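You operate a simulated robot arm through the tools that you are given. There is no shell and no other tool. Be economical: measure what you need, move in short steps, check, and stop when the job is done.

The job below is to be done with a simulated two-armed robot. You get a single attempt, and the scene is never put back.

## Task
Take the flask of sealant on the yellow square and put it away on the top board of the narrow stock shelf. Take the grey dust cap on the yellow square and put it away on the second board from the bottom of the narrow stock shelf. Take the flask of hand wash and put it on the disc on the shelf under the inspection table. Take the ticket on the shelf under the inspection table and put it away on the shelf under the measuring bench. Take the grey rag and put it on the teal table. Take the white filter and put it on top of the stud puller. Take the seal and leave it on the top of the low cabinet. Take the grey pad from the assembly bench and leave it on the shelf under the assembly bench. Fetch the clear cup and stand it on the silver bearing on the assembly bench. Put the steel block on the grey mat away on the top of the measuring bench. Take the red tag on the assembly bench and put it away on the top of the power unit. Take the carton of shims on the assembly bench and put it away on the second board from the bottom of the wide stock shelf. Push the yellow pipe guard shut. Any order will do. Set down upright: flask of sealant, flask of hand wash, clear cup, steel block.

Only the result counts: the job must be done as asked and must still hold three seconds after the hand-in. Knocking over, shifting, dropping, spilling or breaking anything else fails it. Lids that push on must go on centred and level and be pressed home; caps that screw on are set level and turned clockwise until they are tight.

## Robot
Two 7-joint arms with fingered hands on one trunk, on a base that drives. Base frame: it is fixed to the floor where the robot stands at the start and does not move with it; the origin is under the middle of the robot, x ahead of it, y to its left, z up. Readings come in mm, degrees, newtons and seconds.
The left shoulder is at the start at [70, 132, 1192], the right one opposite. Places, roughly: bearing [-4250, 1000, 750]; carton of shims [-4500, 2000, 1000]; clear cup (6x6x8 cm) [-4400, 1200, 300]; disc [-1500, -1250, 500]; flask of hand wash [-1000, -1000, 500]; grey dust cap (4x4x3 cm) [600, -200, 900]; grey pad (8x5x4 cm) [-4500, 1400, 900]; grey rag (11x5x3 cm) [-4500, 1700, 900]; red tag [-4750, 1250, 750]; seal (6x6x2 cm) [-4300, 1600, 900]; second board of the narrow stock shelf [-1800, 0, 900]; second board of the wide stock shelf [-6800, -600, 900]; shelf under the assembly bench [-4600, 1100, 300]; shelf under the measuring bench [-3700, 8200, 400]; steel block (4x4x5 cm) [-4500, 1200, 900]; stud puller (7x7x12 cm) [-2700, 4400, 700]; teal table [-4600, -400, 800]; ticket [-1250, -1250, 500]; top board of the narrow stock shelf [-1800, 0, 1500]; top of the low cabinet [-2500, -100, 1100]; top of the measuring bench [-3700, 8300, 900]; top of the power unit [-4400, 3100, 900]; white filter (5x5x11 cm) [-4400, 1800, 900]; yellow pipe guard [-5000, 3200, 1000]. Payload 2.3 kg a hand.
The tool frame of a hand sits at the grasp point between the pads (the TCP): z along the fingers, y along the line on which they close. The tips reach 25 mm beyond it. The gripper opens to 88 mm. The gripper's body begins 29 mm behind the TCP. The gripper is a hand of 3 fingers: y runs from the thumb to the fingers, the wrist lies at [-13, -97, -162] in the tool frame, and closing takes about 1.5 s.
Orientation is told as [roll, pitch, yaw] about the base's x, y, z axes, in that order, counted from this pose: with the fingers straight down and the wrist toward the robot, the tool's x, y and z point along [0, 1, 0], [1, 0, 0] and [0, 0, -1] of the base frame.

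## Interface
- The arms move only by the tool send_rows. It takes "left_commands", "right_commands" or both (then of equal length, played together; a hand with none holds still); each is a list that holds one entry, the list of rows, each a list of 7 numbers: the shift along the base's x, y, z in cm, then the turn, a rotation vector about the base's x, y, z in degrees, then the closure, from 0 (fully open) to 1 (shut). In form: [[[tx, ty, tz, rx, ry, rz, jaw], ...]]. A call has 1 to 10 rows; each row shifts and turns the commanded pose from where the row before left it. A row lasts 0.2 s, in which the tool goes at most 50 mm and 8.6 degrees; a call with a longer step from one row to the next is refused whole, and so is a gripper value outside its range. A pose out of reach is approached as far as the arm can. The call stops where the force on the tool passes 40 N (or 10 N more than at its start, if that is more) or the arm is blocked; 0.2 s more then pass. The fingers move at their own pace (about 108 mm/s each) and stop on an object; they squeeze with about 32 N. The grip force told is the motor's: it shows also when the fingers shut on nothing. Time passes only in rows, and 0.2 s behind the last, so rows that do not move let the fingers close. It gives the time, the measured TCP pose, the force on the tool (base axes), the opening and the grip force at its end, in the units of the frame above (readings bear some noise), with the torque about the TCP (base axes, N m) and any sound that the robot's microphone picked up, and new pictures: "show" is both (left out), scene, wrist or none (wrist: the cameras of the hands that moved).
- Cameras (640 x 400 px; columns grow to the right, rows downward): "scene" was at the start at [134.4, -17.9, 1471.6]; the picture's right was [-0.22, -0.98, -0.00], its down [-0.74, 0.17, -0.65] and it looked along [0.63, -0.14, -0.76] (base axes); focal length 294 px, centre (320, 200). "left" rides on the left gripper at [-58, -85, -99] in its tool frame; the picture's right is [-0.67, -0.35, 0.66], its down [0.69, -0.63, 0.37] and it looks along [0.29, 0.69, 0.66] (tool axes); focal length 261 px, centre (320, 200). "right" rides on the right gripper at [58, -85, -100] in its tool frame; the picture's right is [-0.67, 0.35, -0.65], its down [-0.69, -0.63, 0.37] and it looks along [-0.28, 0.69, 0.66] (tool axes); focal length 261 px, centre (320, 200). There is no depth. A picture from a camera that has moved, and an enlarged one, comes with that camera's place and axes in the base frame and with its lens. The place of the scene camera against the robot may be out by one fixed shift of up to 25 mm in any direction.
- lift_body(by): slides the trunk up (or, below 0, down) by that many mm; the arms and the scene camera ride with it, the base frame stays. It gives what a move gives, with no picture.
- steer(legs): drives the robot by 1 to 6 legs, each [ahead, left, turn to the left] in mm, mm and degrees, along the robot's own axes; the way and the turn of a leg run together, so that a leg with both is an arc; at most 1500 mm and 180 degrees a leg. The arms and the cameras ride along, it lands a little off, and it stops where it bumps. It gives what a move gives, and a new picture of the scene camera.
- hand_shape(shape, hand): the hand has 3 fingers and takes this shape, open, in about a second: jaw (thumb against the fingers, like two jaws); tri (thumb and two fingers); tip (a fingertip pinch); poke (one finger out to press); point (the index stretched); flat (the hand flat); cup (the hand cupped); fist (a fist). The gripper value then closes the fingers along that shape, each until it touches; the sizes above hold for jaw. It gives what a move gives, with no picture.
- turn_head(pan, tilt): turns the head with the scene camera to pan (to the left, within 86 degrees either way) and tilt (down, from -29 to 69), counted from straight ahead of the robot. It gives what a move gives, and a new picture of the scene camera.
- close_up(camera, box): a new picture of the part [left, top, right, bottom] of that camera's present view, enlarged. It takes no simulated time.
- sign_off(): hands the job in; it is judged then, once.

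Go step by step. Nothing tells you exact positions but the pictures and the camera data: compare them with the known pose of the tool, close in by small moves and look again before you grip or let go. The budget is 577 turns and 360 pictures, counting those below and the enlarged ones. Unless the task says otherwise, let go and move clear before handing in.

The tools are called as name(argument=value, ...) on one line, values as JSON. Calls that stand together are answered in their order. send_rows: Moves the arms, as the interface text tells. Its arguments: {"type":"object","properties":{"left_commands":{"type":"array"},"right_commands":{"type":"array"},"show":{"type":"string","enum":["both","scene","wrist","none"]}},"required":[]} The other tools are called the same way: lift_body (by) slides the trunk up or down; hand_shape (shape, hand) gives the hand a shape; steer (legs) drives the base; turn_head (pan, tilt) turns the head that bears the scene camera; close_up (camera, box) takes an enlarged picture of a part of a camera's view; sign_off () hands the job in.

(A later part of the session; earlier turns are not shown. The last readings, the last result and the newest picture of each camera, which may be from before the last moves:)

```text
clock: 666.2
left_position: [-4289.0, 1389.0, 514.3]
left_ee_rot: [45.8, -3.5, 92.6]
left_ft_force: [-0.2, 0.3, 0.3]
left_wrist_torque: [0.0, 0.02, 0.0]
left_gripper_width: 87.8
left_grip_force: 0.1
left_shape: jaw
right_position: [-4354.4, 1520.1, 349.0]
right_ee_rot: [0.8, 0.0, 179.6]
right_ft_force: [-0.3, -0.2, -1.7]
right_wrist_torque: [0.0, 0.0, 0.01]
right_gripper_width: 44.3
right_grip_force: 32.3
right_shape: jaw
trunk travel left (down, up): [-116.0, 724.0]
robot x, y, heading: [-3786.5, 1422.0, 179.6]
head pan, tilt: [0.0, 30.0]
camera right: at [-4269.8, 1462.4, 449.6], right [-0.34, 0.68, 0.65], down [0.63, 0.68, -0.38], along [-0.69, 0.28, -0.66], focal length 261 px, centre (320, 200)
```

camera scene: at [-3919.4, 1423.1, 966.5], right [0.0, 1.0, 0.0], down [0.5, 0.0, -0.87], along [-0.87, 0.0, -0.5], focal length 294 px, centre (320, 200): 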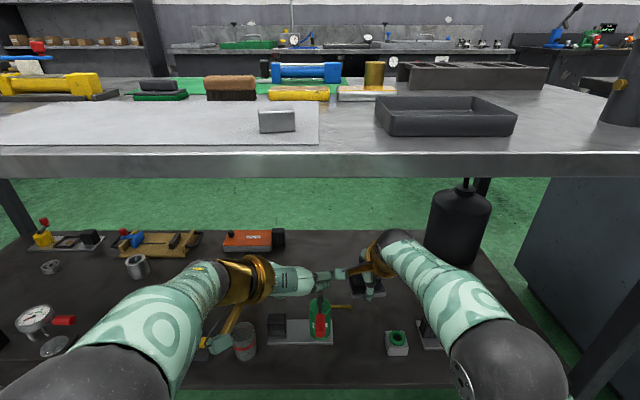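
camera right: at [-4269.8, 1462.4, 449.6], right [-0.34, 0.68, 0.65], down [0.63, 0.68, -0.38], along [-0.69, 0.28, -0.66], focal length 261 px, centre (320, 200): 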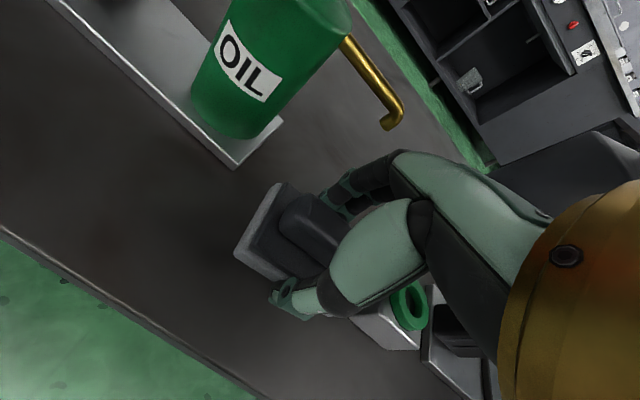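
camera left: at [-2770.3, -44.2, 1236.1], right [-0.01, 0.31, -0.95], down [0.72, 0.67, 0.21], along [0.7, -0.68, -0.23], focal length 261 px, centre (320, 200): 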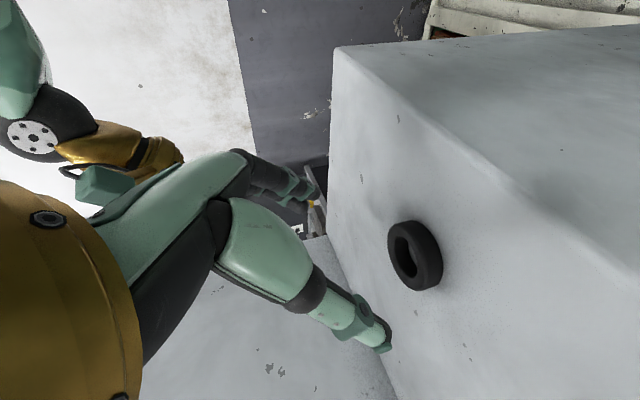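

send_rows(right_commands=[[[0, 0, -0.8, 0, 0, 0, 1], [0, 0, -0.7, 0, 0, 0, 1], [0, 0, 0, 0, 0, 0, 1]]], show="none")

send_rows(right_commands=[[[0, 0, -0.6, 0, 0, 0, 1], [0, 0, 0, 0, 0, 0, 1]]], show="none")

send_rows(right_commands=[[[0, 0, -0.5, 0, 0, 0, 1], [0, 0, 0, 0, 0, 0, 1]]], show="none")

```text
clock: 667.0
left_position: [-4289.0, 1387.8, 515.6]
left_ee_rot: [45.9, -3.5, 92.6]
left_ft_force: [0.0, 0.5, 0.0]
left_wrist_torque: [0.01, -0.03, 0.0]
left_gripper_width: 87.8
left_grip_force: 0.1
left_shape: jaw
right_position: [-4355.9, 1520.0, 334.0]
right_ee_rot: [0.9, -0.1, 179.6]
right_ft_force: [0.1, -0.1, -0.7]
right_wrist_torque: [-0.04, 0.03, 0.0]
right_gripper_width: 44.2
right_grip_force: 32.4
right_shape: jaw
trunk travel left (down, up): [-116.0, 724.0]
robot x, y, heading: [-3788.3, 1424.4, 179.9]
head pan, tilt: [0.0, 30.0]
```

```text
clock: 667.6
left_position: [-4289.3, 1388.7, 515.9]
left_ee_rot: [45.8, -3.5, 92.6]
left_ft_force: [-0.1, 0.3, -0.9]
left_wrist_torque: [-0.01, 0.05, -0.02]
left_gripper_width: 87.7
left_grip_force: 0.0
left_shape: jaw
right_position: [-4354.1, 1520.3, 328.8]
right_ee_rot: [0.9, 0.0, 179.6]
right_ft_force: [-0.4, 0.4, -1.2]
right_wrist_torque: [0.01, 0.03, 0.03]
right_gripper_width: 44.2
right_grip_force: 32.6
right_shape: jaw
trunk travel left (down, up): [-116.0, 724.0]
robot x, y, heading: [-3783.2, 1419.9, 179.6]
head pan, tilt: [0.0, 30.0]
```

```text
clock: 668.2
left_position: [-4287.9, 1388.2, 516.4]
left_ee_rot: [45.9, -3.5, 92.7]
left_ft_force: [-0.4, -0.5, 0.5]
left_wrist_torque: [0.0, 0.03, -0.01]
left_gripper_width: 87.8
left_grip_force: 0.1
left_shape: jaw
right_position: [-4354.8, 1520.4, 326.8]
right_ee_rot: [0.8, -0.4, 179.6]
right_ft_force: [-0.9, 0.0, 7.6]
right_wrist_torque: [-0.02, -0.15, -0.01]
right_gripper_width: 44.3
right_grip_force: 32.0
right_shape: jaw
trunk travel left (down, up): [-116.0, 724.0]
robot x, y, heading: [-3791.3, 1422.8, 179.9]
head pan, tilt: [0.0, 30.0]
```

Touching. I'll release and rise.

send_rows(right_commands=[[[0, 0, 0, 0, 0, 0, 0.7], [0, 0, 0, 0, 0, 0, 0.3], [0, 0, 0, 0, 0, 0, 0.2], [0, 0, 1.5, 0, 0, 0, 0.2], [0, 0, 3, 0, 0, 0, 0.2], [0, 0, 4, 0, 0, 0, 0.2], [0, 0, 4, 0, 0, 0, 0.2]]], show="both")

```text
clock: 669.8
left_position: [-4288.2, 1389.6, 515.7]
left_ee_rot: [45.8, -3.4, 92.7]
left_ft_force: [0.2, -0.4, 0.3]
left_wrist_torque: [0.05, 0.0, -0.01]
left_gripper_width: 87.9
left_grip_force: 0.1
left_shape: jaw
right_position: [-4355.2, 1519.9, 449.9]
right_ee_rot: [0.6, 0.0, 179.6]
right_ft_force: [-1.1, -0.5, 0.4]
right_wrist_torque: [0.01, 0.03, -0.01]
right_gripper_width: 70.5
right_grip_force: 0.0
right_shape: jaw
trunk travel left (down, up): [-116.0, 724.0]
robot x, y, heading: [-3785.3, 1422.3, 179.5]
head pan, tilt: [0.0, 30.0]
camera scene: at [-3918.8, 1422.9, 866.5], right [0.0, 1.0, 0.0], down [0.5, 0.0, -0.87], along [-0.87, 0.0, -0.5], focal length 294 px, centre (320, 200)
camera right: at [-4270.5, 1462.4, 548.0], right [-0.34, 0.68, 0.65], down [0.63, 0.68, -0.37], along [-0.69, 0.28, -0.66], focal length 261 px, centre (320, 200)
```

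scene: 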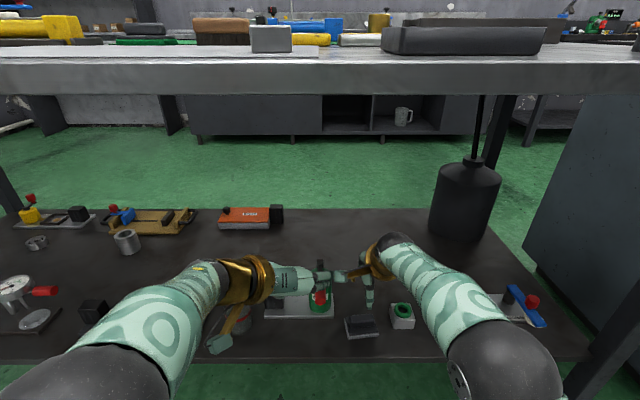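
right: 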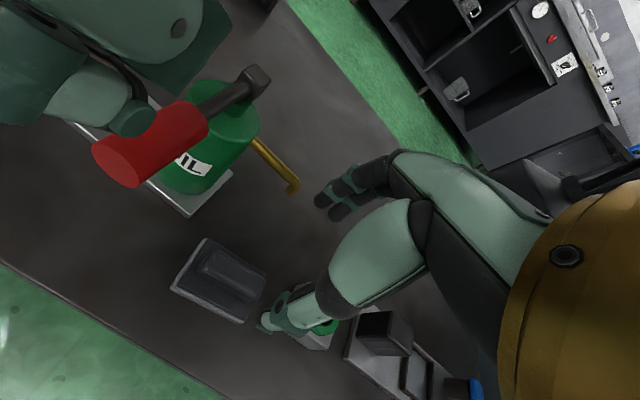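

The pad is on the shelf, so twelve are done. Last is the cup at about [-4385,1240]. I'll back out, raise the right hand, and turn the left hand nearly horizontal for a side grip.

steer(legs=[[-260, 142, 0.3]])

send_rows(left_commands=[[[0, 0, 0, -3.5, 0, -2.7, 0.12], [0, 0, 0, 0, 7.3, 0, 0.12], [0, 0, 0, 0, 7.3, 0, 0.12], [0, 0, 0, 0, 7.3, 0, 0.12], [0, 0, 0, 0, 7.3, 0, 0.12], [0, 0, 0, 0, 0, 0, 0.12]]], right_commands=[[[2, 1, 3, 0, 0, 0, 0], [2, 1, 3, 0, 0, 0, 0], [2, 1, 3, 0, 0, 0, 0], [2, 1, 3, 0, 0, 0, 0], [2, 1, 3, 0, 0, 0, 0], [0, 0, 0, 0, 0, 0, 0]]], show="both")

```text
clock: 671.8
left_position: [-4032.6, 1243.7, 514.1]
left_ee_rot: [45.7, -3.5, 92.8]
left_ft_force: [0.7, 0.4, 0.0]
left_wrist_torque: [0.0, -0.01, -0.01]
left_gripper_width: 87.7
left_grip_force: 0.2
left_shape: jaw
right_position: [-4099.5, 1373.6, 448.3]
right_ee_rot: [0.7, -0.1, 179.7]
right_ft_force: [-1.4, 0.3, -0.6]
right_wrist_torque: [-0.01, 0.02, 0.02]
right_gripper_width: 70.4
right_grip_force: 0.1
right_shape: jaw
trunk travel left (down, up): [-116.0, 724.0]
robot x, y, heading: [-3533.4, 1279.7, 180.0]
head pan, tilt: [0.0, 30.0]
camera scene: at [-3662.5, 1277.8, 866.6], right [0.0, 1.0, 0.0], down [0.5, 0.0, -0.87], along [-0.87, 0.0, -0.5], focal length 294 px, centre (320, 200)
```

scene: 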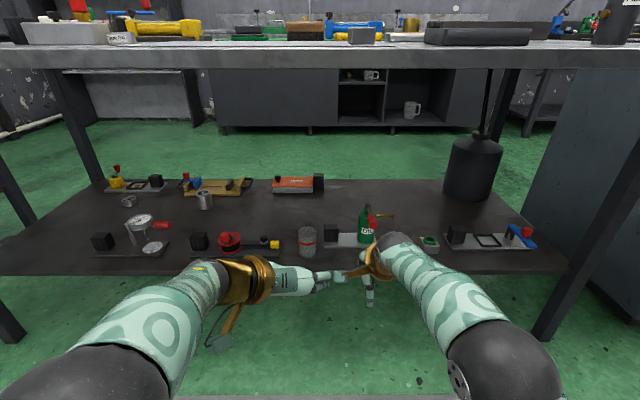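

```text
clock: 673.2
left_position: [-4034.7, 1237.5, 522.4]
left_ee_rot: [75.6, -1.6, 91.0]
left_ft_force: [-0.3, 0.0, -0.1]
left_wrist_torque: [-0.03, -0.01, 0.0]
left_gripper_width: 77.2
left_grip_force: 0.0
left_shape: jaw
right_position: [-3997.9, 1426.9, 596.8]
right_ee_rot: [0.9, -0.1, 179.6]
right_ft_force: [0.5, -0.9, 0.3]
right_wrist_torque: [0.02, -0.02, 0.0]
right_gripper_width: 87.8
right_grip_force: 0.0
right_shape: jaw
trunk travel left (down, up): [-116.0, 724.0]
robot x, y, heading: [-3530.9, 1274.4, 179.9]
head pan, tilt: [0.0, 30.0]
camera scene: at [-3662.5, 1277.8, 866.5], right [0.0, 1.0, 0.0], down [0.5, 0.0, -0.87], along [-0.87, 0.0, -0.5], focal length 294 px, centre (320, 200)
camera right: at [-3913.2, 1368.6, 696.9], right [-0.34, 0.68, 0.65], down [0.63, 0.68, -0.38], along [-0.69, 0.28, -0.66], focal length 261 px, centre (320, 200)
camera left: at [-3922.7, 1155.4, 489.9], right [-0.46, -0.33, -0.82], down [-0.51, -0.65, 0.56], along [-0.72, 0.68, 0.13], focal length 261 px, centre (320, 200)
```

scene: 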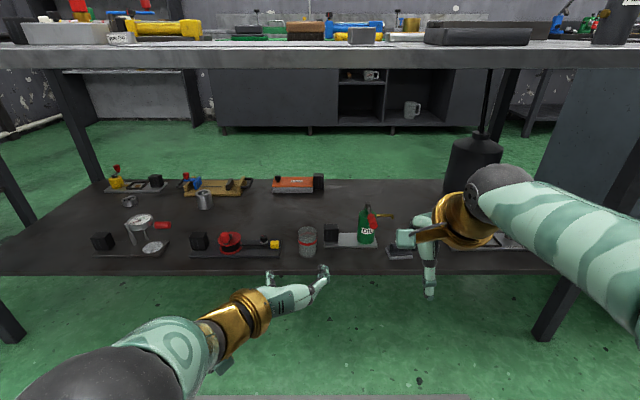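
right: 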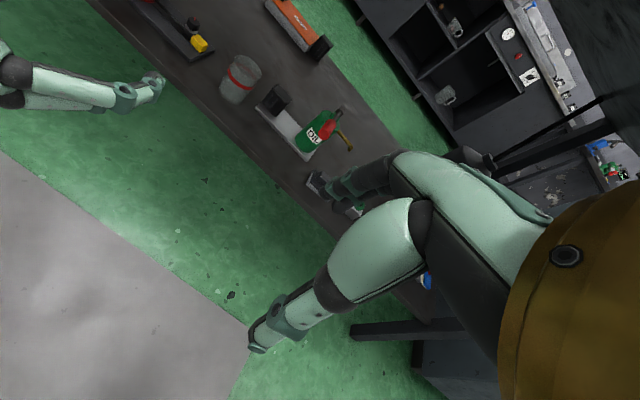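
left: 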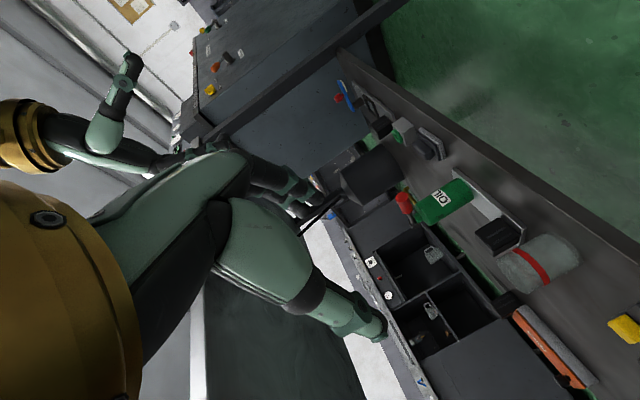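

The cup is at about [-4379,1240], centre z≈336. I'll drive in, lower the left hand in front of it, and look.

steer(legs=[[250, 0, 0]])

send_rows(left_commands=[[[0, 0, -3.5, 0, 0, 0, 0.12], [0, 0, -3.5, 0, 0, 0, 0.12], [0, 0, -3.5, 0, 0, 0, 0.12], [0, 0, -3.5, 0, 0, 0, 0.12], [0, 0, -2.8, 0, 0, 0, 0.12]]], show="both")

```text
clock: 675.0
left_position: [-4287.2, 1233.7, 519.6]
left_ee_rot: [75.2, -1.7, 91.3]
left_ft_force: [-0.7, -0.4, -0.6]
left_wrist_torque: [0.0, -0.01, 0.03]
left_gripper_width: 77.6
left_grip_force: 0.0
left_shape: jaw
right_position: [-4252.4, 1423.5, 598.0]
right_ee_rot: [0.8, -0.1, 179.9]
right_ft_force: [1.2, 0.4, -0.1]
right_wrist_torque: [-0.01, -0.04, -0.02]
right_gripper_width: 87.9
right_grip_force: 0.0
right_shape: jaw
trunk travel left (down, up): [-116.0, 724.0]
robot x, y, heading: [-3781.6, 1278.7, -179.9]
head pan, tilt: [0.0, 30.0]
camera scene: at [-3915.3, 1277.6, 866.5], right [0.0, 1.0, 0.0], down [0.5, 0.0, -0.87], along [-0.87, 0.0, -0.5], focal length 294 px, centre (320, 200)
```

scene: 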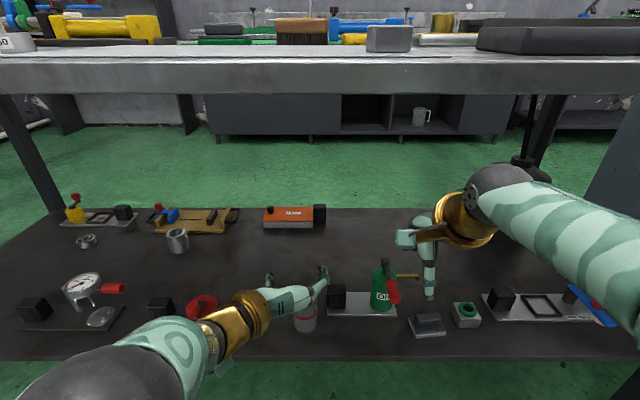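

```text
clock: 676.2
left_position: [-4288.6, 1235.8, 354.3]
left_ee_rot: [75.1, -1.6, 91.3]
left_ft_force: [-0.5, 0.5, -1.0]
left_wrist_torque: [0.02, 0.03, 0.0]
left_gripper_width: 77.5
left_grip_force: 0.1
left_shape: jaw
right_position: [-4252.7, 1424.5, 596.7]
right_ee_rot: [0.8, 0.0, 180.1]
right_ft_force: [-0.4, -0.1, -0.4]
right_wrist_torque: [-0.01, 0.02, 0.0]
right_gripper_width: 87.7
right_grip_force: 0.1
right_shape: jaw
trunk travel left (down, up): [-116.0, 724.0]
robot x, y, heading: [-3786.3, 1275.4, -179.8]
head pan, tilt: [0.0, 30.0]
camera scene: at [-3915.2, 1277.6, 866.5], right [0.0, 1.0, 0.0], down [0.5, 0.0, -0.87], along [-0.87, 0.0, -0.5], focal length 294 px, centre (320, 200)
camera left: at [-4175.9, 1154.7, 321.3], right [-0.45, -0.34, -0.82], down [-0.51, -0.66, 0.55], along [-0.73, 0.67, 0.12], focal length 261 px, centre (320, 200)
```

scene: 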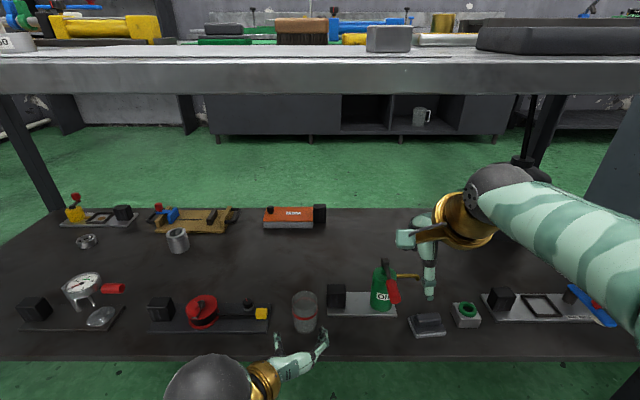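
left: 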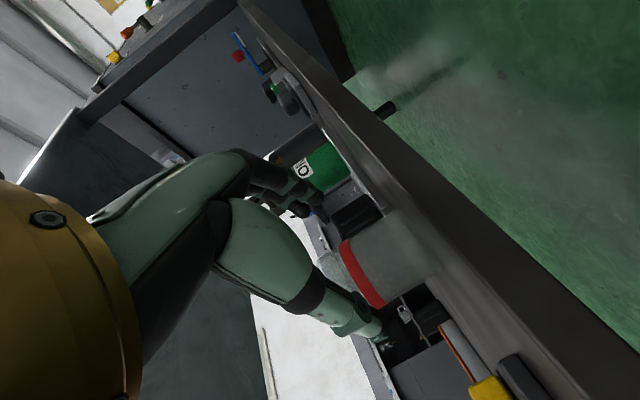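

I'll align (y≈1241) and advance around the cup.

send_rows(left_commands=[[[-0.5, 0.5, 0, 0, 0, 0, 0.12], [-2, 0, -0.5, 0, 0, 0, 0.12], [-2, 0, -0.5, 0, 0, 0, 0.12], [-2, 0, -0.5, 0, 0, 0, 0.12]]], show="both")

```text
clock: 677.2
left_position: [-4353.6, 1239.9, 337.3]
left_ee_rot: [75.1, -1.5, 91.3]
left_ft_force: [-0.4, 0.8, -0.7]
left_wrist_torque: [0.0, 0.0, -0.02]
left_gripper_width: 77.5
left_grip_force: 0.1
left_shape: jaw
right_position: [-4252.3, 1423.8, 596.7]
right_ee_rot: [0.9, 0.0, 180.0]
right_ft_force: [0.6, 0.3, 0.3]
right_wrist_torque: [0.0, 0.01, 0.02]
right_gripper_width: 87.7
right_grip_force: 0.0
right_shape: jaw
trunk travel left (down, up): [-116.0, 724.0]
robot x, y, heading: [-3787.7, 1276.8, -179.9]
head pan, tilt: [0.0, 30.0]
camera scene: at [-3915.2, 1277.6, 866.5], right [0.0, 1.0, 0.0], down [0.5, 0.0, -0.87], along [-0.87, 0.0, -0.5], focal length 294 px, centre (320, 200)
camera left: at [-4240.0, 1158.0, 305.4], right [-0.45, -0.34, -0.83], down [-0.51, -0.66, 0.55], along [-0.73, 0.67, 0.12], focal length 261 px, centre (320, 200)
```

scene: 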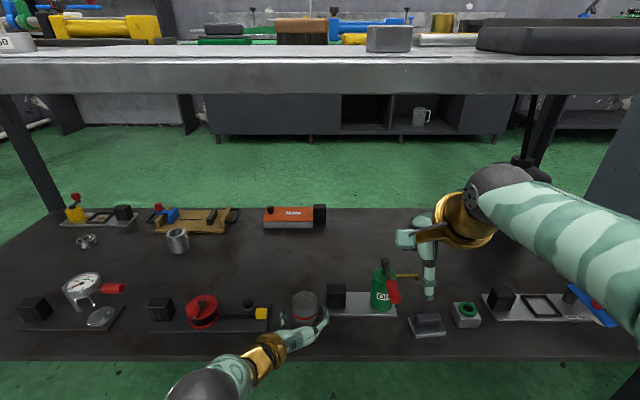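
left: 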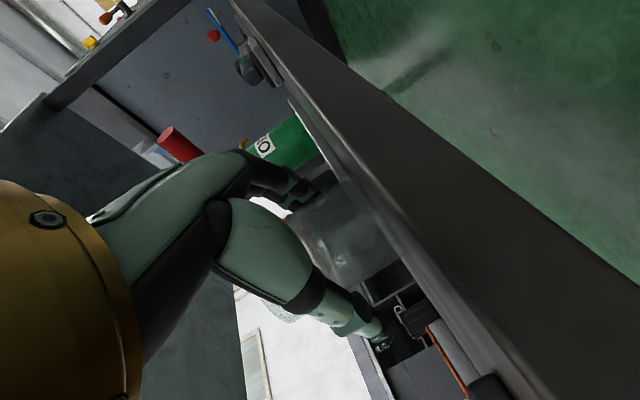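

send_rows(left_commands=[[[-1.0, 0.1, -0.2, 0, 0, 0, 0.12], [-1.0, 0, -0.2, 0, 0, 0, 0.12], [0, 0, 0, 0, 0, 0, 0.3], [0, 0, 0, 0, 0, 0, 0.5], [0, 0, 0, 0, 0, 0, 0.8], [0, 0, 0, 0, 0, 0, 1], [0, 0, 0, 0, 0, 0, 1]]], show="both")

```text
clock: 678.8
left_position: [-4372.5, 1240.1, 333.7]
left_ee_rot: [75.1, -1.6, 91.3]
left_ft_force: [-0.2, 0.0, -0.1]
left_wrist_torque: [0.01, -0.02, 0.02]
left_gripper_width: 36.1
left_grip_force: 31.9
left_shape: jaw
right_position: [-4251.8, 1423.7, 597.3]
right_ee_rot: [0.8, 0.0, 179.9]
right_ft_force: [-0.2, 0.4, -0.4]
right_wrist_torque: [0.02, -0.01, 0.0]
right_gripper_width: 87.5
right_grip_force: 0.1
right_shape: jaw
trunk travel left (down, up): [-116.0, 724.0]
robot x, y, heading: [-3783.4, 1276.6, -179.9]
head pan, tilt: [0.0, 30.0]
camera scene: at [-3915.1, 1277.6, 866.5], right [0.0, 1.0, 0.0], down [0.5, 0.0, -0.87], along [-0.87, 0.0, -0.5], focal length 294 px, centre (320, 200)
camera left: at [-4259.7, 1159.8, 301.5], right [-0.45, -0.34, -0.83], down [-0.51, -0.66, 0.55], along [-0.73, 0.67, 0.12], focal length 261 px, centre (320, 200)
```

scene: 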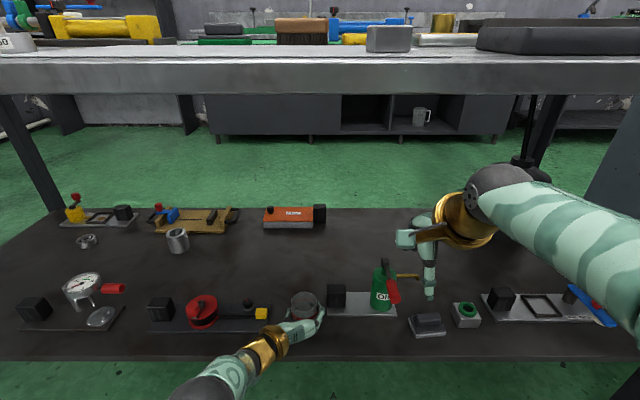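
left: 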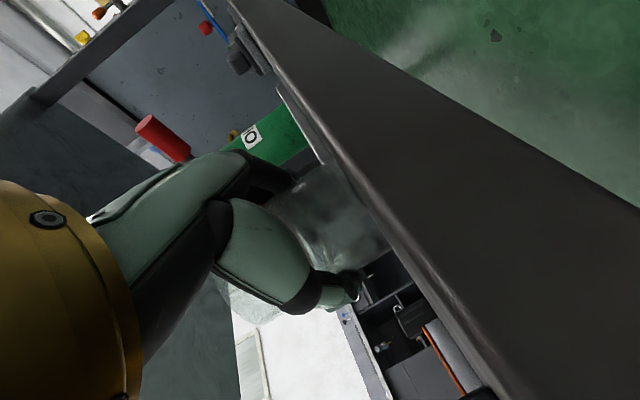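

Gripped at 36 mm. I'll lift a bit and check the hold.

send_rows(left_commands=[[[0, 0, 0.5, 0, 0, 0, 1], [0, 0, 1.5, 0, 0, 0, 1], [0, 0, 2.5, 0, 0, 0, 1], [0, 0, 3, 0, 0, 0, 1], [0, 0, 0, 0, 0, 0, 1]]], show="wrist")

close_up(camera="scene", box=[220, 240, 400, 370])

```text
clock: 680.0
left_position: [-4370.5, 1241.2, 407.8]
left_ee_rot: [75.0, -1.6, 91.2]
left_ft_force: [-0.1, -0.4, -0.9]
left_wrist_torque: [0.0, 0.01, 0.03]
left_gripper_width: 35.5
left_grip_force: 32.0
left_shape: jaw
right_position: [-4252.7, 1424.1, 596.3]
right_ee_rot: [0.8, -0.1, 180.0]
right_ft_force: [0.1, 0.5, -0.4]
right_wrist_torque: [0.01, -0.01, 0.0]
right_gripper_width: 87.8
right_grip_force: 0.0
right_shape: jaw
trunk travel left (down, up): [-116.0, 724.0]
robot x, y, heading: [-3777.6, 1278.5, -180.1]
head pan, tilt: [0.0, 30.0]
camera left: at [-4257.5, 1158.8, 376.4], right [-0.45, -0.34, -0.83], down [-0.52, -0.66, 0.55], along [-0.73, 0.67, 0.12], focal length 261 px, centre (320, 200)
```

left: 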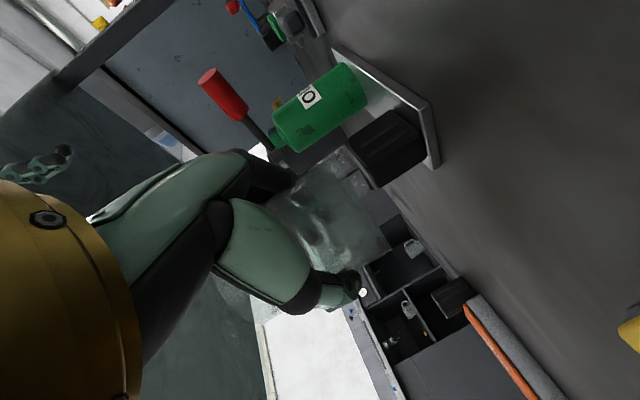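

```text
3.08 times, centred on (310, 305) of scene
camera zoom: at [-3915.3, 1277.6, 866.5], right [0.0, 1.0, 0.0], down [0.5, 0.0, -0.87], along [-0.87, 0.0, -0.5], focal length 905 px, centre (351, -123)
```

zoom: 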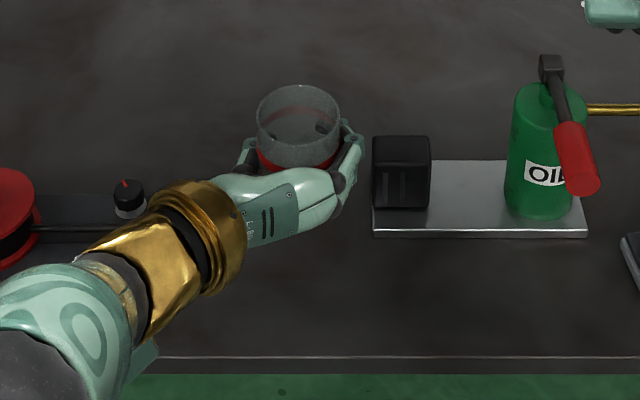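

The cup is held upright. I'll withdraw, raise the trunk and go to the bearing near [-4330,888].

steer(legs=[[-320, 0, 0]])

lift_body(by=400)

lift_body(by=190)

steer(legs=[[0, 350, 0]])

turn_head(pan=0, tilt=42)

```text
clock: 682.2
left_position: [-4047.9, 1243.2, 408.9]
left_ee_rot: [75.2, -1.7, 91.1]
left_ft_force: [-1.0, 0.0, -1.6]
left_wrist_torque: [-0.01, 0.0, 0.01]
left_gripper_width: 35.6
left_grip_force: 31.6
left_shape: jaw
right_position: [-3929.8, 1426.5, 597.6]
right_ee_rot: [0.8, -0.2, 179.8]
right_ft_force: [0.1, -0.4, 0.0]
right_wrist_torque: [0.01, -0.01, 0.02]
right_gripper_width: 87.8
right_grip_force: 0.1
right_shape: jaw
trunk travel left (down, up): [-116.0, 724.0]
robot x, y, heading: [-3462.9, 1274.3, 179.7]
head pan, tilt: [0.0, 30.0]
camera scene: at [-3593.0, 1277.7, 866.5], right [0.0, 1.0, 0.0], down [0.5, 0.0, -0.87], along [-0.87, 0.0, -0.5], focal length 294 px, centre (320, 200)
```

scene: 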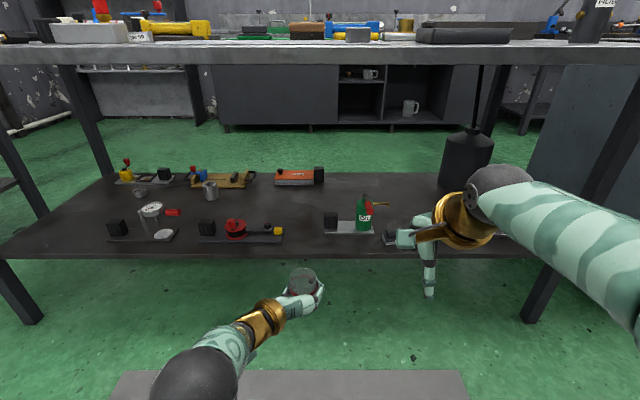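

```text
clock: 686.0
left_position: [-4048.5, 1241.7, 807.5]
left_ee_rot: [75.2, -1.6, 91.1]
left_ft_force: [-0.1, -0.3, -0.8]
left_wrist_torque: [0.03, -0.03, 0.01]
left_gripper_width: 35.5
left_grip_force: 32.5
left_shape: jaw
right_position: [-3929.9, 1424.9, 997.7]
right_ee_rot: [0.8, 0.0, 179.8]
right_ft_force: [-0.1, 1.1, 0.1]
right_wrist_torque: [-0.05, -0.01, -0.05]
right_gripper_width: 87.5
right_grip_force: 0.1
right_shape: jaw
trunk travel left (down, up): [-516.0, 324.0]
robot x, y, heading: [-3461.9, 1279.6, 179.7]
head pan, tilt: [0.0, 30.0]
```

```text
clock: 688.1
left_position: [-4048.7, 1242.0, 998.6]
left_ee_rot: [75.1, -1.6, 91.1]
left_ft_force: [0.3, -0.5, -1.1]
left_wrist_torque: [-0.03, 0.0, -0.01]
left_gripper_width: 35.3
left_grip_force: 32.3
left_shape: jaw
right_position: [-3930.2, 1425.1, 1186.0]
right_ee_rot: [0.9, -0.1, 179.8]
right_ft_force: [-0.1, 0.1, -0.5]
right_wrist_torque: [-0.02, 0.01, 0.01]
right_gripper_width: 87.6
right_grip_force: 0.0
right_shape: jaw
trunk travel left (down, up): [-706.0, 134.0]
robot x, y, heading: [-3461.0, 1276.1, 179.8]
head pan, tilt: [0.0, 30.0]
```

```text
clock: 689.8
left_position: [-4034.8, 987.5, 1002.0]
left_ee_rot: [75.6, -1.6, 103.9]
left_ft_force: [0.5, -0.2, -0.6]
left_wrist_torque: [-0.01, 0.01, -0.01]
left_gripper_width: 35.2
left_grip_force: 32.0
left_shape: jaw
right_position: [-3957.4, 1193.3, 1191.8]
right_ee_rot: [0.7, -0.6, -167.4]
right_ft_force: [0.5, 0.5, 0.1]
right_wrist_torque: [0.01, 0.01, -0.01]
right_gripper_width: 87.8
right_grip_force: 0.0
right_shape: jaw
trunk travel left (down, up): [-706.0, 134.0]
robot x, y, heading: [-3475.3, 1156.3, -167.4]
head pan, tilt: [0.0, 30.0]
stopped in leg 1: the robot was blocked; the commanded pose is now the measured one
camera scene: at [-3604.8, 1120.2, 1456.5], right [-0.22, 0.98, 0.0], down [0.49, 0.11, -0.87], along [-0.84, -0.19, -0.5], focal length 294 px, centre (320, 200)
```

scene: 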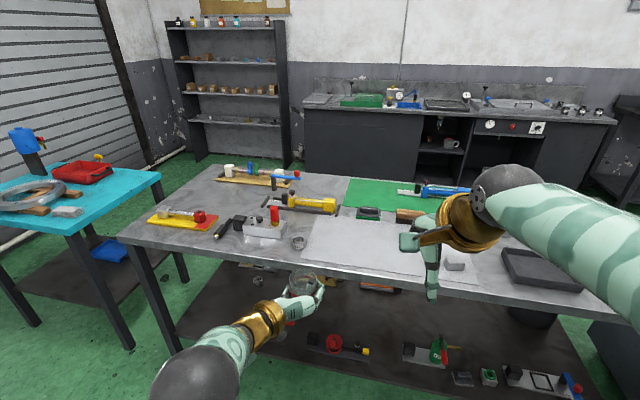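

```text
clock: 690.5
left_position: [-4033.3, 987.4, 1003.5]
left_ee_rot: [75.7, -1.6, 103.8]
left_ft_force: [0.1, 0.5, -0.2]
left_wrist_torque: [0.03, -0.02, 0.04]
left_gripper_width: 35.0
left_grip_force: 31.7
left_shape: jaw
right_position: [-3954.8, 1192.9, 1191.7]
right_ee_rot: [0.7, -0.6, -167.4]
right_ft_force: [0.6, -0.5, 0.2]
right_wrist_torque: [0.01, -0.02, 0.01]
right_gripper_width: 87.8
right_grip_force: 0.0
right_shape: jaw
trunk travel left (down, up): [-706.0, 134.0]
robot x, y, heading: [-3472.2, 1150.7, -167.2]
head pan, tilt: [0.0, 42.0]
camera scene: at [-3596.7, 1120.8, 1438.4], right [-0.22, 0.98, 0.0], down [0.65, 0.15, -0.74], along [-0.73, -0.16, -0.67], focal length 294 px, centre (320, 200)
```

scene: 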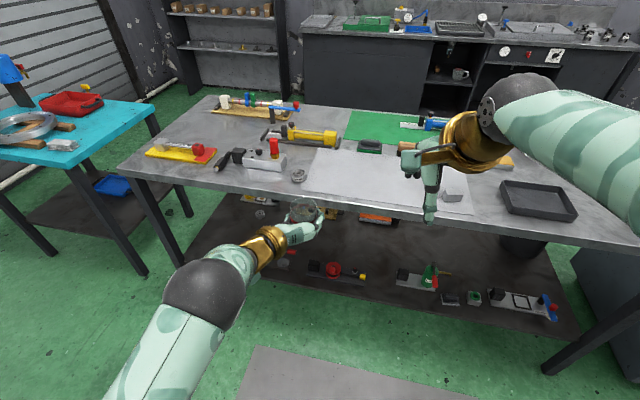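

The robot's back met the post and it swung a little. I'll move forward first, straighten, then continue left.

steer(legs=[[180, 0, 0], [0, 0, -12.6]])

```text
clock: 692.8
left_position: [-4235.5, 1073.3, 1003.2]
left_ee_rot: [75.6, -1.6, 91.3]
left_ft_force: [0.2, 0.9, -0.8]
left_wrist_torque: [-0.01, 0.0, 0.0]
left_gripper_width: 35.2
left_grip_force: 31.8
left_shape: jaw
right_position: [-4114.9, 1256.1, 1191.9]
right_ee_rot: [0.7, -0.6, 179.9]
right_ft_force: [0.2, -0.2, -0.2]
right_wrist_torque: [0.0, -0.01, -0.01]
right_gripper_width: 87.9
right_grip_force: 0.1
right_shape: jaw
trunk travel left (down, up): [-706.0, 134.0]
robot x, y, heading: [-3650.2, 1109.7, -179.7]
head pan, tilt: [0.0, 42.0]
camera scene: at [-3780.5, 1109.6, 1438.1], right [0.0, 1.0, 0.0], down [0.67, 0.0, -0.74], along [-0.74, 0.0, -0.67], focal length 294 px, centre (320, 200)
```

scene: 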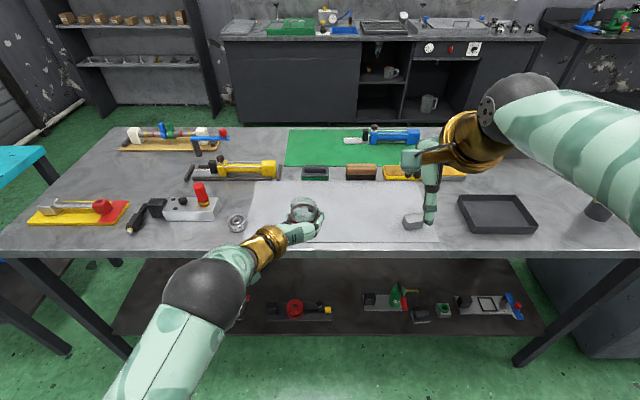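

steer(legs=[[30, 187, 0]])

close_up(camera="left", box=[0, 0, 640, 400])

close_up(camera="scene", box=[220, 160, 400, 280])

```text
clock: 694.4
left_position: [-4263.4, 892.0, 1003.9]
left_ee_rot: [75.6, -1.4, 91.4]
left_ft_force: [0.5, 0.3, -0.8]
left_wrist_torque: [0.01, 0.0, -0.02]
left_gripper_width: 35.0
left_grip_force: 31.6
left_shape: jaw
right_position: [-4144.9, 1075.9, 1192.8]
right_ee_rot: [1.0, -0.6, -180.0]
right_ft_force: [0.4, 0.4, 0.4]
right_wrist_torque: [-0.03, 0.0, -0.04]
right_gripper_width: 87.7
right_grip_force: 0.1
right_shape: jaw
trunk travel left (down, up): [-706.0, 134.0]
robot x, y, heading: [-3682.0, 927.6, -179.9]
head pan, tilt: [0.0, 42.0]
camera scene: at [-3808.6, 931.8, 1438.3], right [0.0, 1.0, 0.0], down [0.67, 0.0, -0.74], along [-0.74, 0.0, -0.67], focal length 294 px, centre (320, 200)
```

scene: 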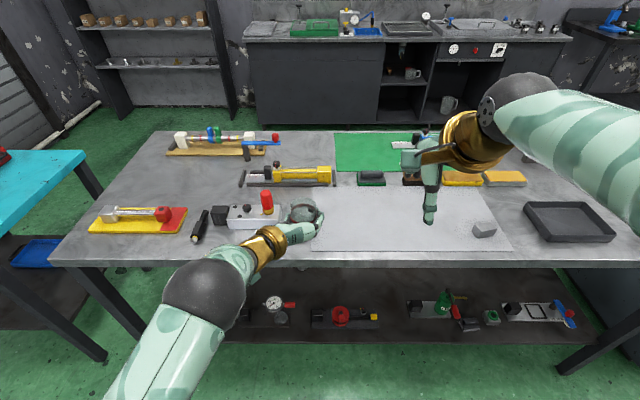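

```text
1.00 times, centred on (320, 200) of left
camera zoom: at [-4151.0, 811.0, 971.0], right [-0.46, -0.34, -0.82], down [-0.51, -0.66, 0.56], along [-0.73, 0.67, 0.13], focal length 261 px, centre (320, 200)
```

zoom: 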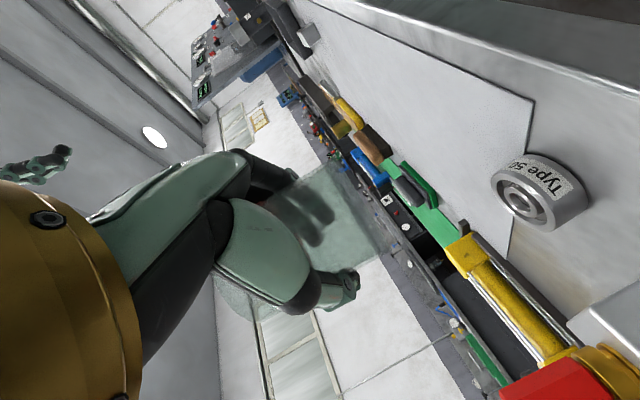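

```text
3.33 times, centred on (310, 220) of scene
camera zoom: at [-3808.6, 931.8, 1438.3], right [0.0, 1.0, 0.0], down [0.67, 0.0, -0.74], along [-0.74, 0.0, -0.67], focal length 981 px, centre (353, 133)
```

zoom: 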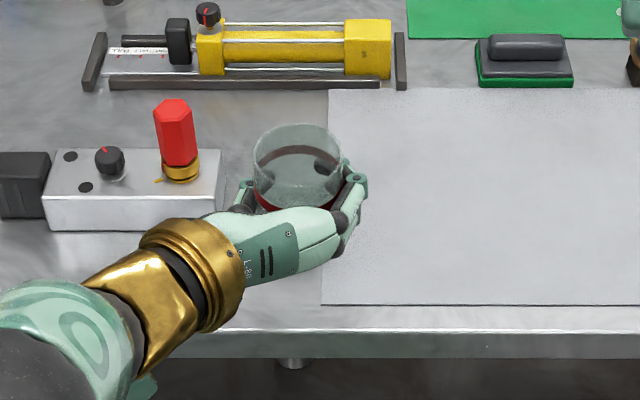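

The bearing's top centre is at about [-4343,881,883]. I'll move the cup above it and check from both cameras.

steer(legs=[[85, 14, 0]])

send_rows(left_commands=[[[0, 0, -1.5, 0, 0, 0, 1], [0, 0, -1.5, 0, 0, 0, 1], [0, 0, -1.5, 0, 0, 0, 1], [0, 0, 0, 0, 0, 0, 1]]], show="wrist")

close_up(camera="scene", box=[240, 190, 380, 290])

```text
clock: 695.4
left_position: [-4345.5, 877.1, 1005.8]
left_ee_rot: [75.9, -1.6, 91.4]
left_ft_force: [0.0, 0.8, -0.2]
left_wrist_torque: [0.02, 0.0, 0.02]
left_gripper_width: 35.1
left_grip_force: 32.1
left_shape: jaw
right_position: [-4225.2, 1061.9, 1193.6]
right_ee_rot: [0.9, -0.8, -179.9]
right_ft_force: [0.7, -0.1, 0.1]
right_wrist_torque: [0.02, -0.01, 0.01]
right_gripper_width: 87.7
right_grip_force: 0.0
right_shape: jaw
trunk travel left (down, up): [-706.0, 134.0]
robot x, y, heading: [-3766.4, 918.2, -179.7]
head pan, tilt: [0.0, 42.0]
camera scene: at [-3888.8, 915.8, 1438.7], right [0.0, 1.0, 0.0], down [0.67, 0.0, -0.75], along [-0.75, 0.0, -0.67], focal length 294 px, centre (320, 200)
```

scene: 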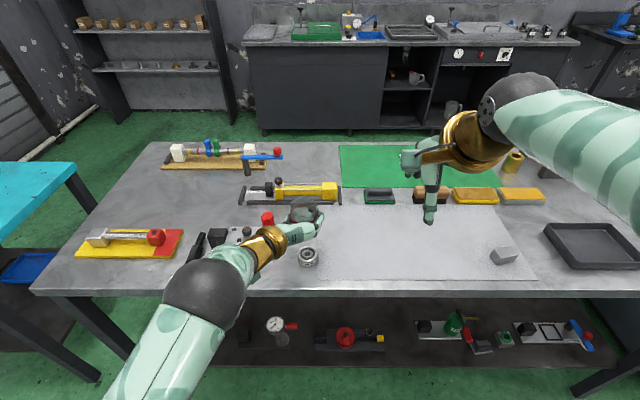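

```text
clock: 696.4
left_position: [-4349.0, 874.4, 959.3]
left_ee_rot: [75.7, -1.6, 91.3]
left_ft_force: [-0.8, 0.4, 0.1]
left_wrist_torque: [0.01, -0.01, 0.01]
left_gripper_width: 35.0
left_grip_force: 31.8
left_shape: jaw
right_position: [-4227.7, 1058.8, 1191.9]
right_ee_rot: [0.7, -0.7, -179.9]
right_ft_force: [0.1, 0.1, -0.8]
right_wrist_torque: [0.03, 0.0, -0.04]
right_gripper_width: 87.6
right_grip_force: 0.0
right_shape: jaw
trunk travel left (down, up): [-706.0, 134.0]
robot x, y, heading: [-3765.2, 915.5, -179.7]
head pan, tilt: [0.0, 42.0]
camera left: at [-4235.7, 794.6, 925.4], right [-0.46, -0.34, -0.82], down [-0.51, -0.66, 0.56], along [-0.73, 0.67, 0.13], focal length 261 px, centre (320, 200)
```

left: 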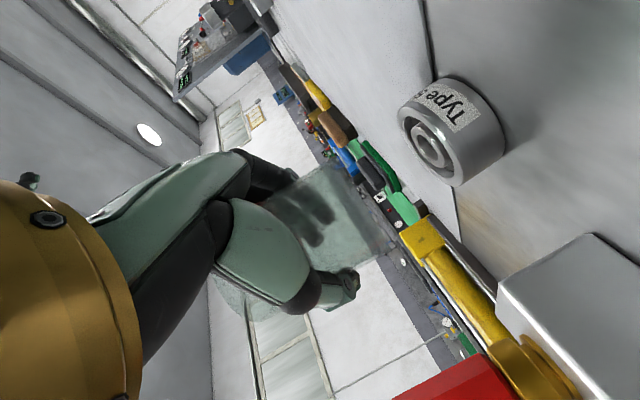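

```text
4.00 times, centred on (310, 240) of scene
camera zoom: at [-3893.1, 914.5, 1438.3], right [0.0, 1.0, 0.0], down [0.67, 0.0, -0.74], along [-0.74, 0.0, -0.67], focal length 1177 px, centre (360, 40)
```

zoom: 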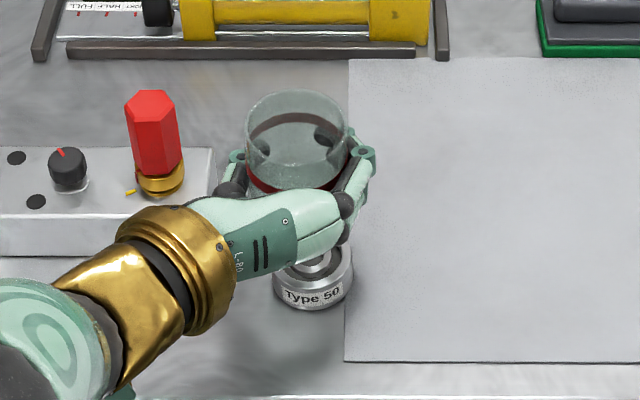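

The cup needs about +9 mm in x and +8 mm in y. I'll adjust and lower.

send_rows(left_commands=[[[0.9, 0.8, 0, 0, 0, 0, 1], [0, 0, -1, 0, 0, 0, 1], [0, 0, -0.8, 0, 0, 0, 1], [0, 0, 0, 0, 0, 0, 1]]], show="wrist")

close_up(camera="scene", box=[240, 190, 380, 290])

```text
clock: 697.4
left_position: [-4340.3, 884.7, 939.6]
left_ee_rot: [75.6, -1.7, 91.4]
left_ft_force: [0.8, 0.0, -1.0]
left_wrist_torque: [0.01, -0.01, -0.02]
left_gripper_width: 34.9
left_grip_force: 31.9
left_shape: jaw
right_position: [-4228.0, 1060.4, 1192.4]
right_ee_rot: [0.9, -0.7, -179.9]
right_ft_force: [0.0, 0.3, -0.2]
right_wrist_torque: [0.02, -0.01, 0.02]
right_gripper_width: 87.7
right_grip_force: 0.1
right_shape: jaw
trunk travel left (down, up): [-706.0, 134.0]
robot x, y, heading: [-3766.5, 914.3, -179.8]
head pan, tilt: [0.0, 42.0]
camera left: at [-4227.0, 803.3, 907.6], right [-0.46, -0.34, -0.82], down [-0.51, -0.66, 0.56], along [-0.73, 0.67, 0.13], focal length 261 px, centre (320, 200)
```

left: 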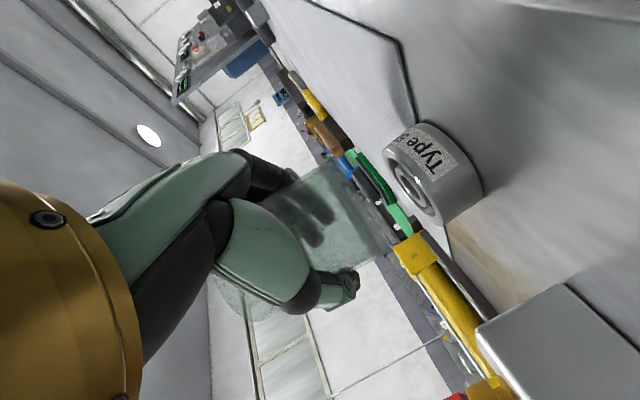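

```text
4.00 times, centred on (310, 240) of scene
camera zoom: at [-3893.4, 914.8, 1438.2], right [0.0, 1.0, 0.0], down [0.67, 0.0, -0.74], along [-0.74, 0.0, -0.67], focal length 1177 px, centre (360, 40)
```

zoom: 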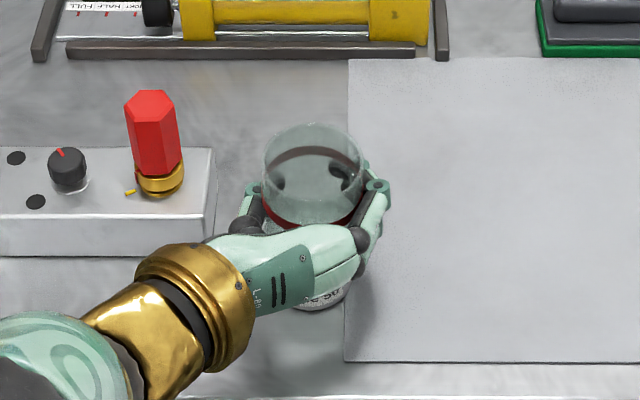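

Both views show good alignment. Lowering the last bit gently.

send_rows(left_commands=[[[0, 0, -0.5, 0, 0, 0, 1], [0, 0, -0.4, 0, 0, 0, 1], [0, 0, 0, 0, 0, 0, 1]]], show="none")

send_rows(left_commands=[[[0, 0, -0.3, 0, 0, 0, 1], [0, 0, 0, 0, 0, 0, 1]]], show="none")

send_rows(left_commands=[[[0, 0, -0.3, 0, 0, 0, 1], [0, 0, 0, 0, 0, 0, 1]]], show="wrist")

```text
clock: 698.2
left_position: [-4339.4, 884.6, 932.2]
left_ee_rot: [75.6, -1.5, 91.4]
left_ft_force: [0.6, -1.2, -1.3]
left_wrist_torque: [0.0, 0.0, 0.01]
left_gripper_width: 34.6
left_grip_force: 32.0
left_shape: jaw
right_position: [-4227.8, 1059.1, 1191.3]
right_ee_rot: [0.8, -0.6, -180.0]
right_ft_force: [0.0, 0.1, 0.1]
right_wrist_torque: [0.02, 0.02, -0.01]
right_gripper_width: 87.8
right_grip_force: 0.1
right_shape: jaw
trunk travel left (down, up): [-706.0, 134.0]
robot x, y, heading: [-3765.6, 911.6, -179.9]
head pan, tilt: [0.0, 42.0]
```

```text
clock: 698.8
left_position: [-4339.6, 884.0, 929.4]
left_ee_rot: [75.7, -1.7, 91.4]
left_ft_force: [0.0, 0.0, -0.6]
left_wrist_torque: [0.0, 0.03, -0.01]
left_gripper_width: 35.0
left_grip_force: 32.3
left_shape: jaw
right_position: [-4228.9, 1060.4, 1192.2]
right_ee_rot: [0.8, -0.6, -179.9]
right_ft_force: [0.5, -0.6, -0.6]
right_wrist_torque: [-0.01, 0.01, -0.03]
right_gripper_width: 87.5
right_grip_force: 0.1
right_shape: jaw
trunk travel left (down, up): [-706.0, 134.0]
robot x, y, heading: [-3766.8, 918.6, -179.7]
head pan, tilt: [0.0, 42.0]
```

```text
clock: 699.4
left_position: [-4340.0, 883.8, 925.0]
left_ee_rot: [75.7, -1.6, 91.4]
left_ft_force: [-0.2, 0.0, -0.3]
left_wrist_torque: [0.03, 0.01, -0.01]
left_gripper_width: 34.6
left_grip_force: 31.8
left_shape: jaw
right_position: [-4228.0, 1060.2, 1193.0]
right_ee_rot: [0.6, -0.6, -179.9]
right_ft_force: [0.4, 0.1, -0.3]
right_wrist_torque: [0.0, 0.02, -0.01]
right_gripper_width: 87.7
right_grip_force: 0.0
right_shape: jaw
trunk travel left (down, up): [-706.0, 134.0]
robot x, y, heading: [-3764.3, 919.2, -179.8]
head pan, tilt: [0.0, 42.0]
camera left: at [-4226.9, 802.9, 891.6], right [-0.46, -0.34, -0.82], down [-0.51, -0.66, 0.56], along [-0.73, 0.67, 0.13], focal length 261 px, centre (320, 200)
```

left: 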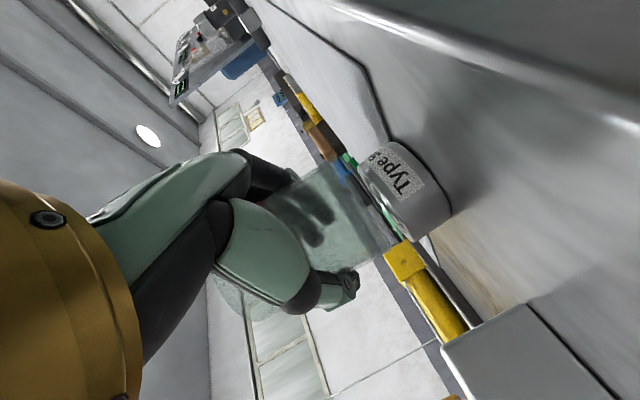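

send_rows(left_commands=[[[0, 0, -0.2, 0, 0, 0, 1], [0, 0, 0, 0, 0, 0, 1]]], show="none")

send_rows(left_commands=[[[0, 0, -0.2, 0, 0, 0, 1], [0, 0, 0, 0, 0, 0, 1]]], show="none")

send_rows(left_commands=[[[0, 0, -0.2, 0, 0, 0, 1], [0, 0, 0, 0, 0, 0, 1]]], show="none")

```text
clock: 700.0
left_position: [-4340.6, 885.5, 922.3]
left_ee_rot: [75.7, -1.6, 91.5]
left_ft_force: [0.3, 0.6, -0.8]
left_wrist_torque: [0.04, -0.02, 0.0]
left_gripper_width: 35.0
left_grip_force: 32.2
left_shape: jaw
right_position: [-4228.1, 1059.4, 1190.8]
right_ee_rot: [0.8, -0.6, -179.9]
right_ft_force: [0.4, 0.6, 0.3]
right_wrist_torque: [0.02, 0.01, 0.01]
right_gripper_width: 87.7
right_grip_force: 0.0
right_shape: jaw
trunk travel left (down, up): [-706.0, 134.0]
robot x, y, heading: [-3770.1, 913.5, -179.9]
head pan, tilt: [0.0, 42.0]
```

```text
clock: 700.6
left_position: [-4339.8, 884.6, 920.9]
left_ee_rot: [75.6, -1.6, 91.3]
left_ft_force: [0.0, 0.4, -0.5]
left_wrist_torque: [-0.02, 0.0, 0.0]
left_gripper_width: 34.5
left_grip_force: 32.3
left_shape: jaw
right_position: [-4227.9, 1059.5, 1192.4]
right_ee_rot: [0.7, -0.6, -179.9]
right_ft_force: [-1.1, 0.8, 0.2]
right_wrist_torque: [0.0, 0.0, 0.02]
right_gripper_width: 87.9
right_grip_force: 0.0
right_shape: jaw
trunk travel left (down, up): [-706.0, 134.0]
robot x, y, heading: [-3764.9, 914.1, -179.8]
head pan, tilt: [0.0, 42.0]
```

```text
clock: 701.2
left_position: [-4340.1, 884.5, 919.0]
left_ee_rot: [75.7, -1.6, 91.3]
left_ft_force: [1.0, 1.0, -1.0]
left_wrist_torque: [0.0, 0.02, -0.04]
left_gripper_width: 34.7
left_grip_force: 32.0
left_shape: jaw
right_position: [-4228.9, 1059.2, 1192.6]
right_ee_rot: [0.8, -0.5, -180.0]
right_ft_force: [0.1, -0.9, -0.5]
right_wrist_torque: [0.03, -0.01, -0.02]
right_gripper_width: 87.5
right_grip_force: 0.0
right_shape: jaw
trunk travel left (down, up): [-706.0, 134.0]
robot x, y, heading: [-3770.6, 915.8, -179.9]
head pan, tilt: [0.0, 42.0]
```

send_rows(left_commands=[[[0, 0, -0.2, 0, 0, 0, 1], [0, 0, 0, 0, 0, 0, 1]]], show="none")

send_rows(left_commands=[[[0, 0, -0.2, 0, 0, 0, 1], [0, 0, 0, 0, 0, 0, 1]]], show="wrist")

```text
clock: 701.8
left_position: [-4338.1, 884.9, 917.8]
left_ee_rot: [75.8, -1.6, 91.4]
left_ft_force: [-0.8, -0.2, 2.4]
left_wrist_torque: [0.06, 0.03, 0.01]
left_gripper_width: 35.0
left_grip_force: 32.1
left_shape: jaw
right_position: [-4229.2, 1059.5, 1192.0]
right_ee_rot: [0.7, -0.7, -179.9]
right_ft_force: [1.3, -0.8, 0.8]
right_wrist_torque: [0.02, 0.03, 0.03]
right_gripper_width: 87.8
right_grip_force: 0.2
right_shape: jaw
trunk travel left (down, up): [-706.0, 134.0]
robot x, y, heading: [-3765.6, 915.6, -179.8]
head pan, tilt: [0.0, 42.0]
```

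```text
clock: 702.4
left_position: [-4339.3, 884.7, 916.3]
left_ee_rot: [75.9, -1.6, 91.4]
left_ft_force: [-2.1, -0.5, 8.2]
left_wrist_torque: [0.18, 0.0, 0.02]
left_gripper_width: 35.0
left_grip_force: 32.2
left_shape: jaw
right_position: [-4226.8, 1059.4, 1192.7]
right_ee_rot: [0.6, -0.8, -179.9]
right_ft_force: [-0.8, 0.1, 0.3]
right_wrist_torque: [0.0, 0.01, 0.01]
right_gripper_width: 88.0
right_grip_force: 0.1
right_shape: jaw
trunk travel left (down, up): [-706.0, 134.0]
robot x, y, heading: [-3770.6, 915.5, -179.9]
head pan, tilt: [0.0, 42.0]
camera left: at [-4225.8, 803.0, 883.1], right [-0.46, -0.34, -0.82], down [-0.51, -0.66, 0.56], along [-0.73, 0.67, 0.14], focal length 261 px, centre (320, 200)
```

left: 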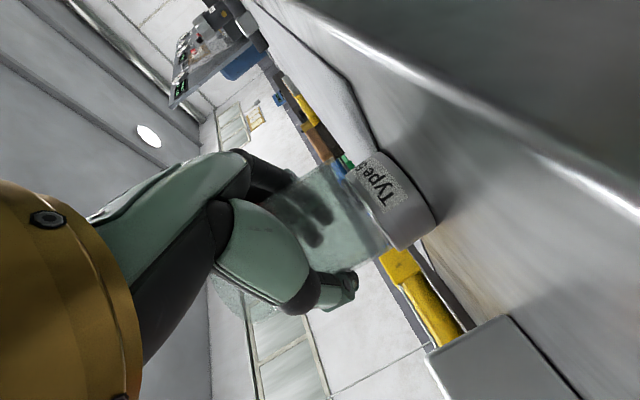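

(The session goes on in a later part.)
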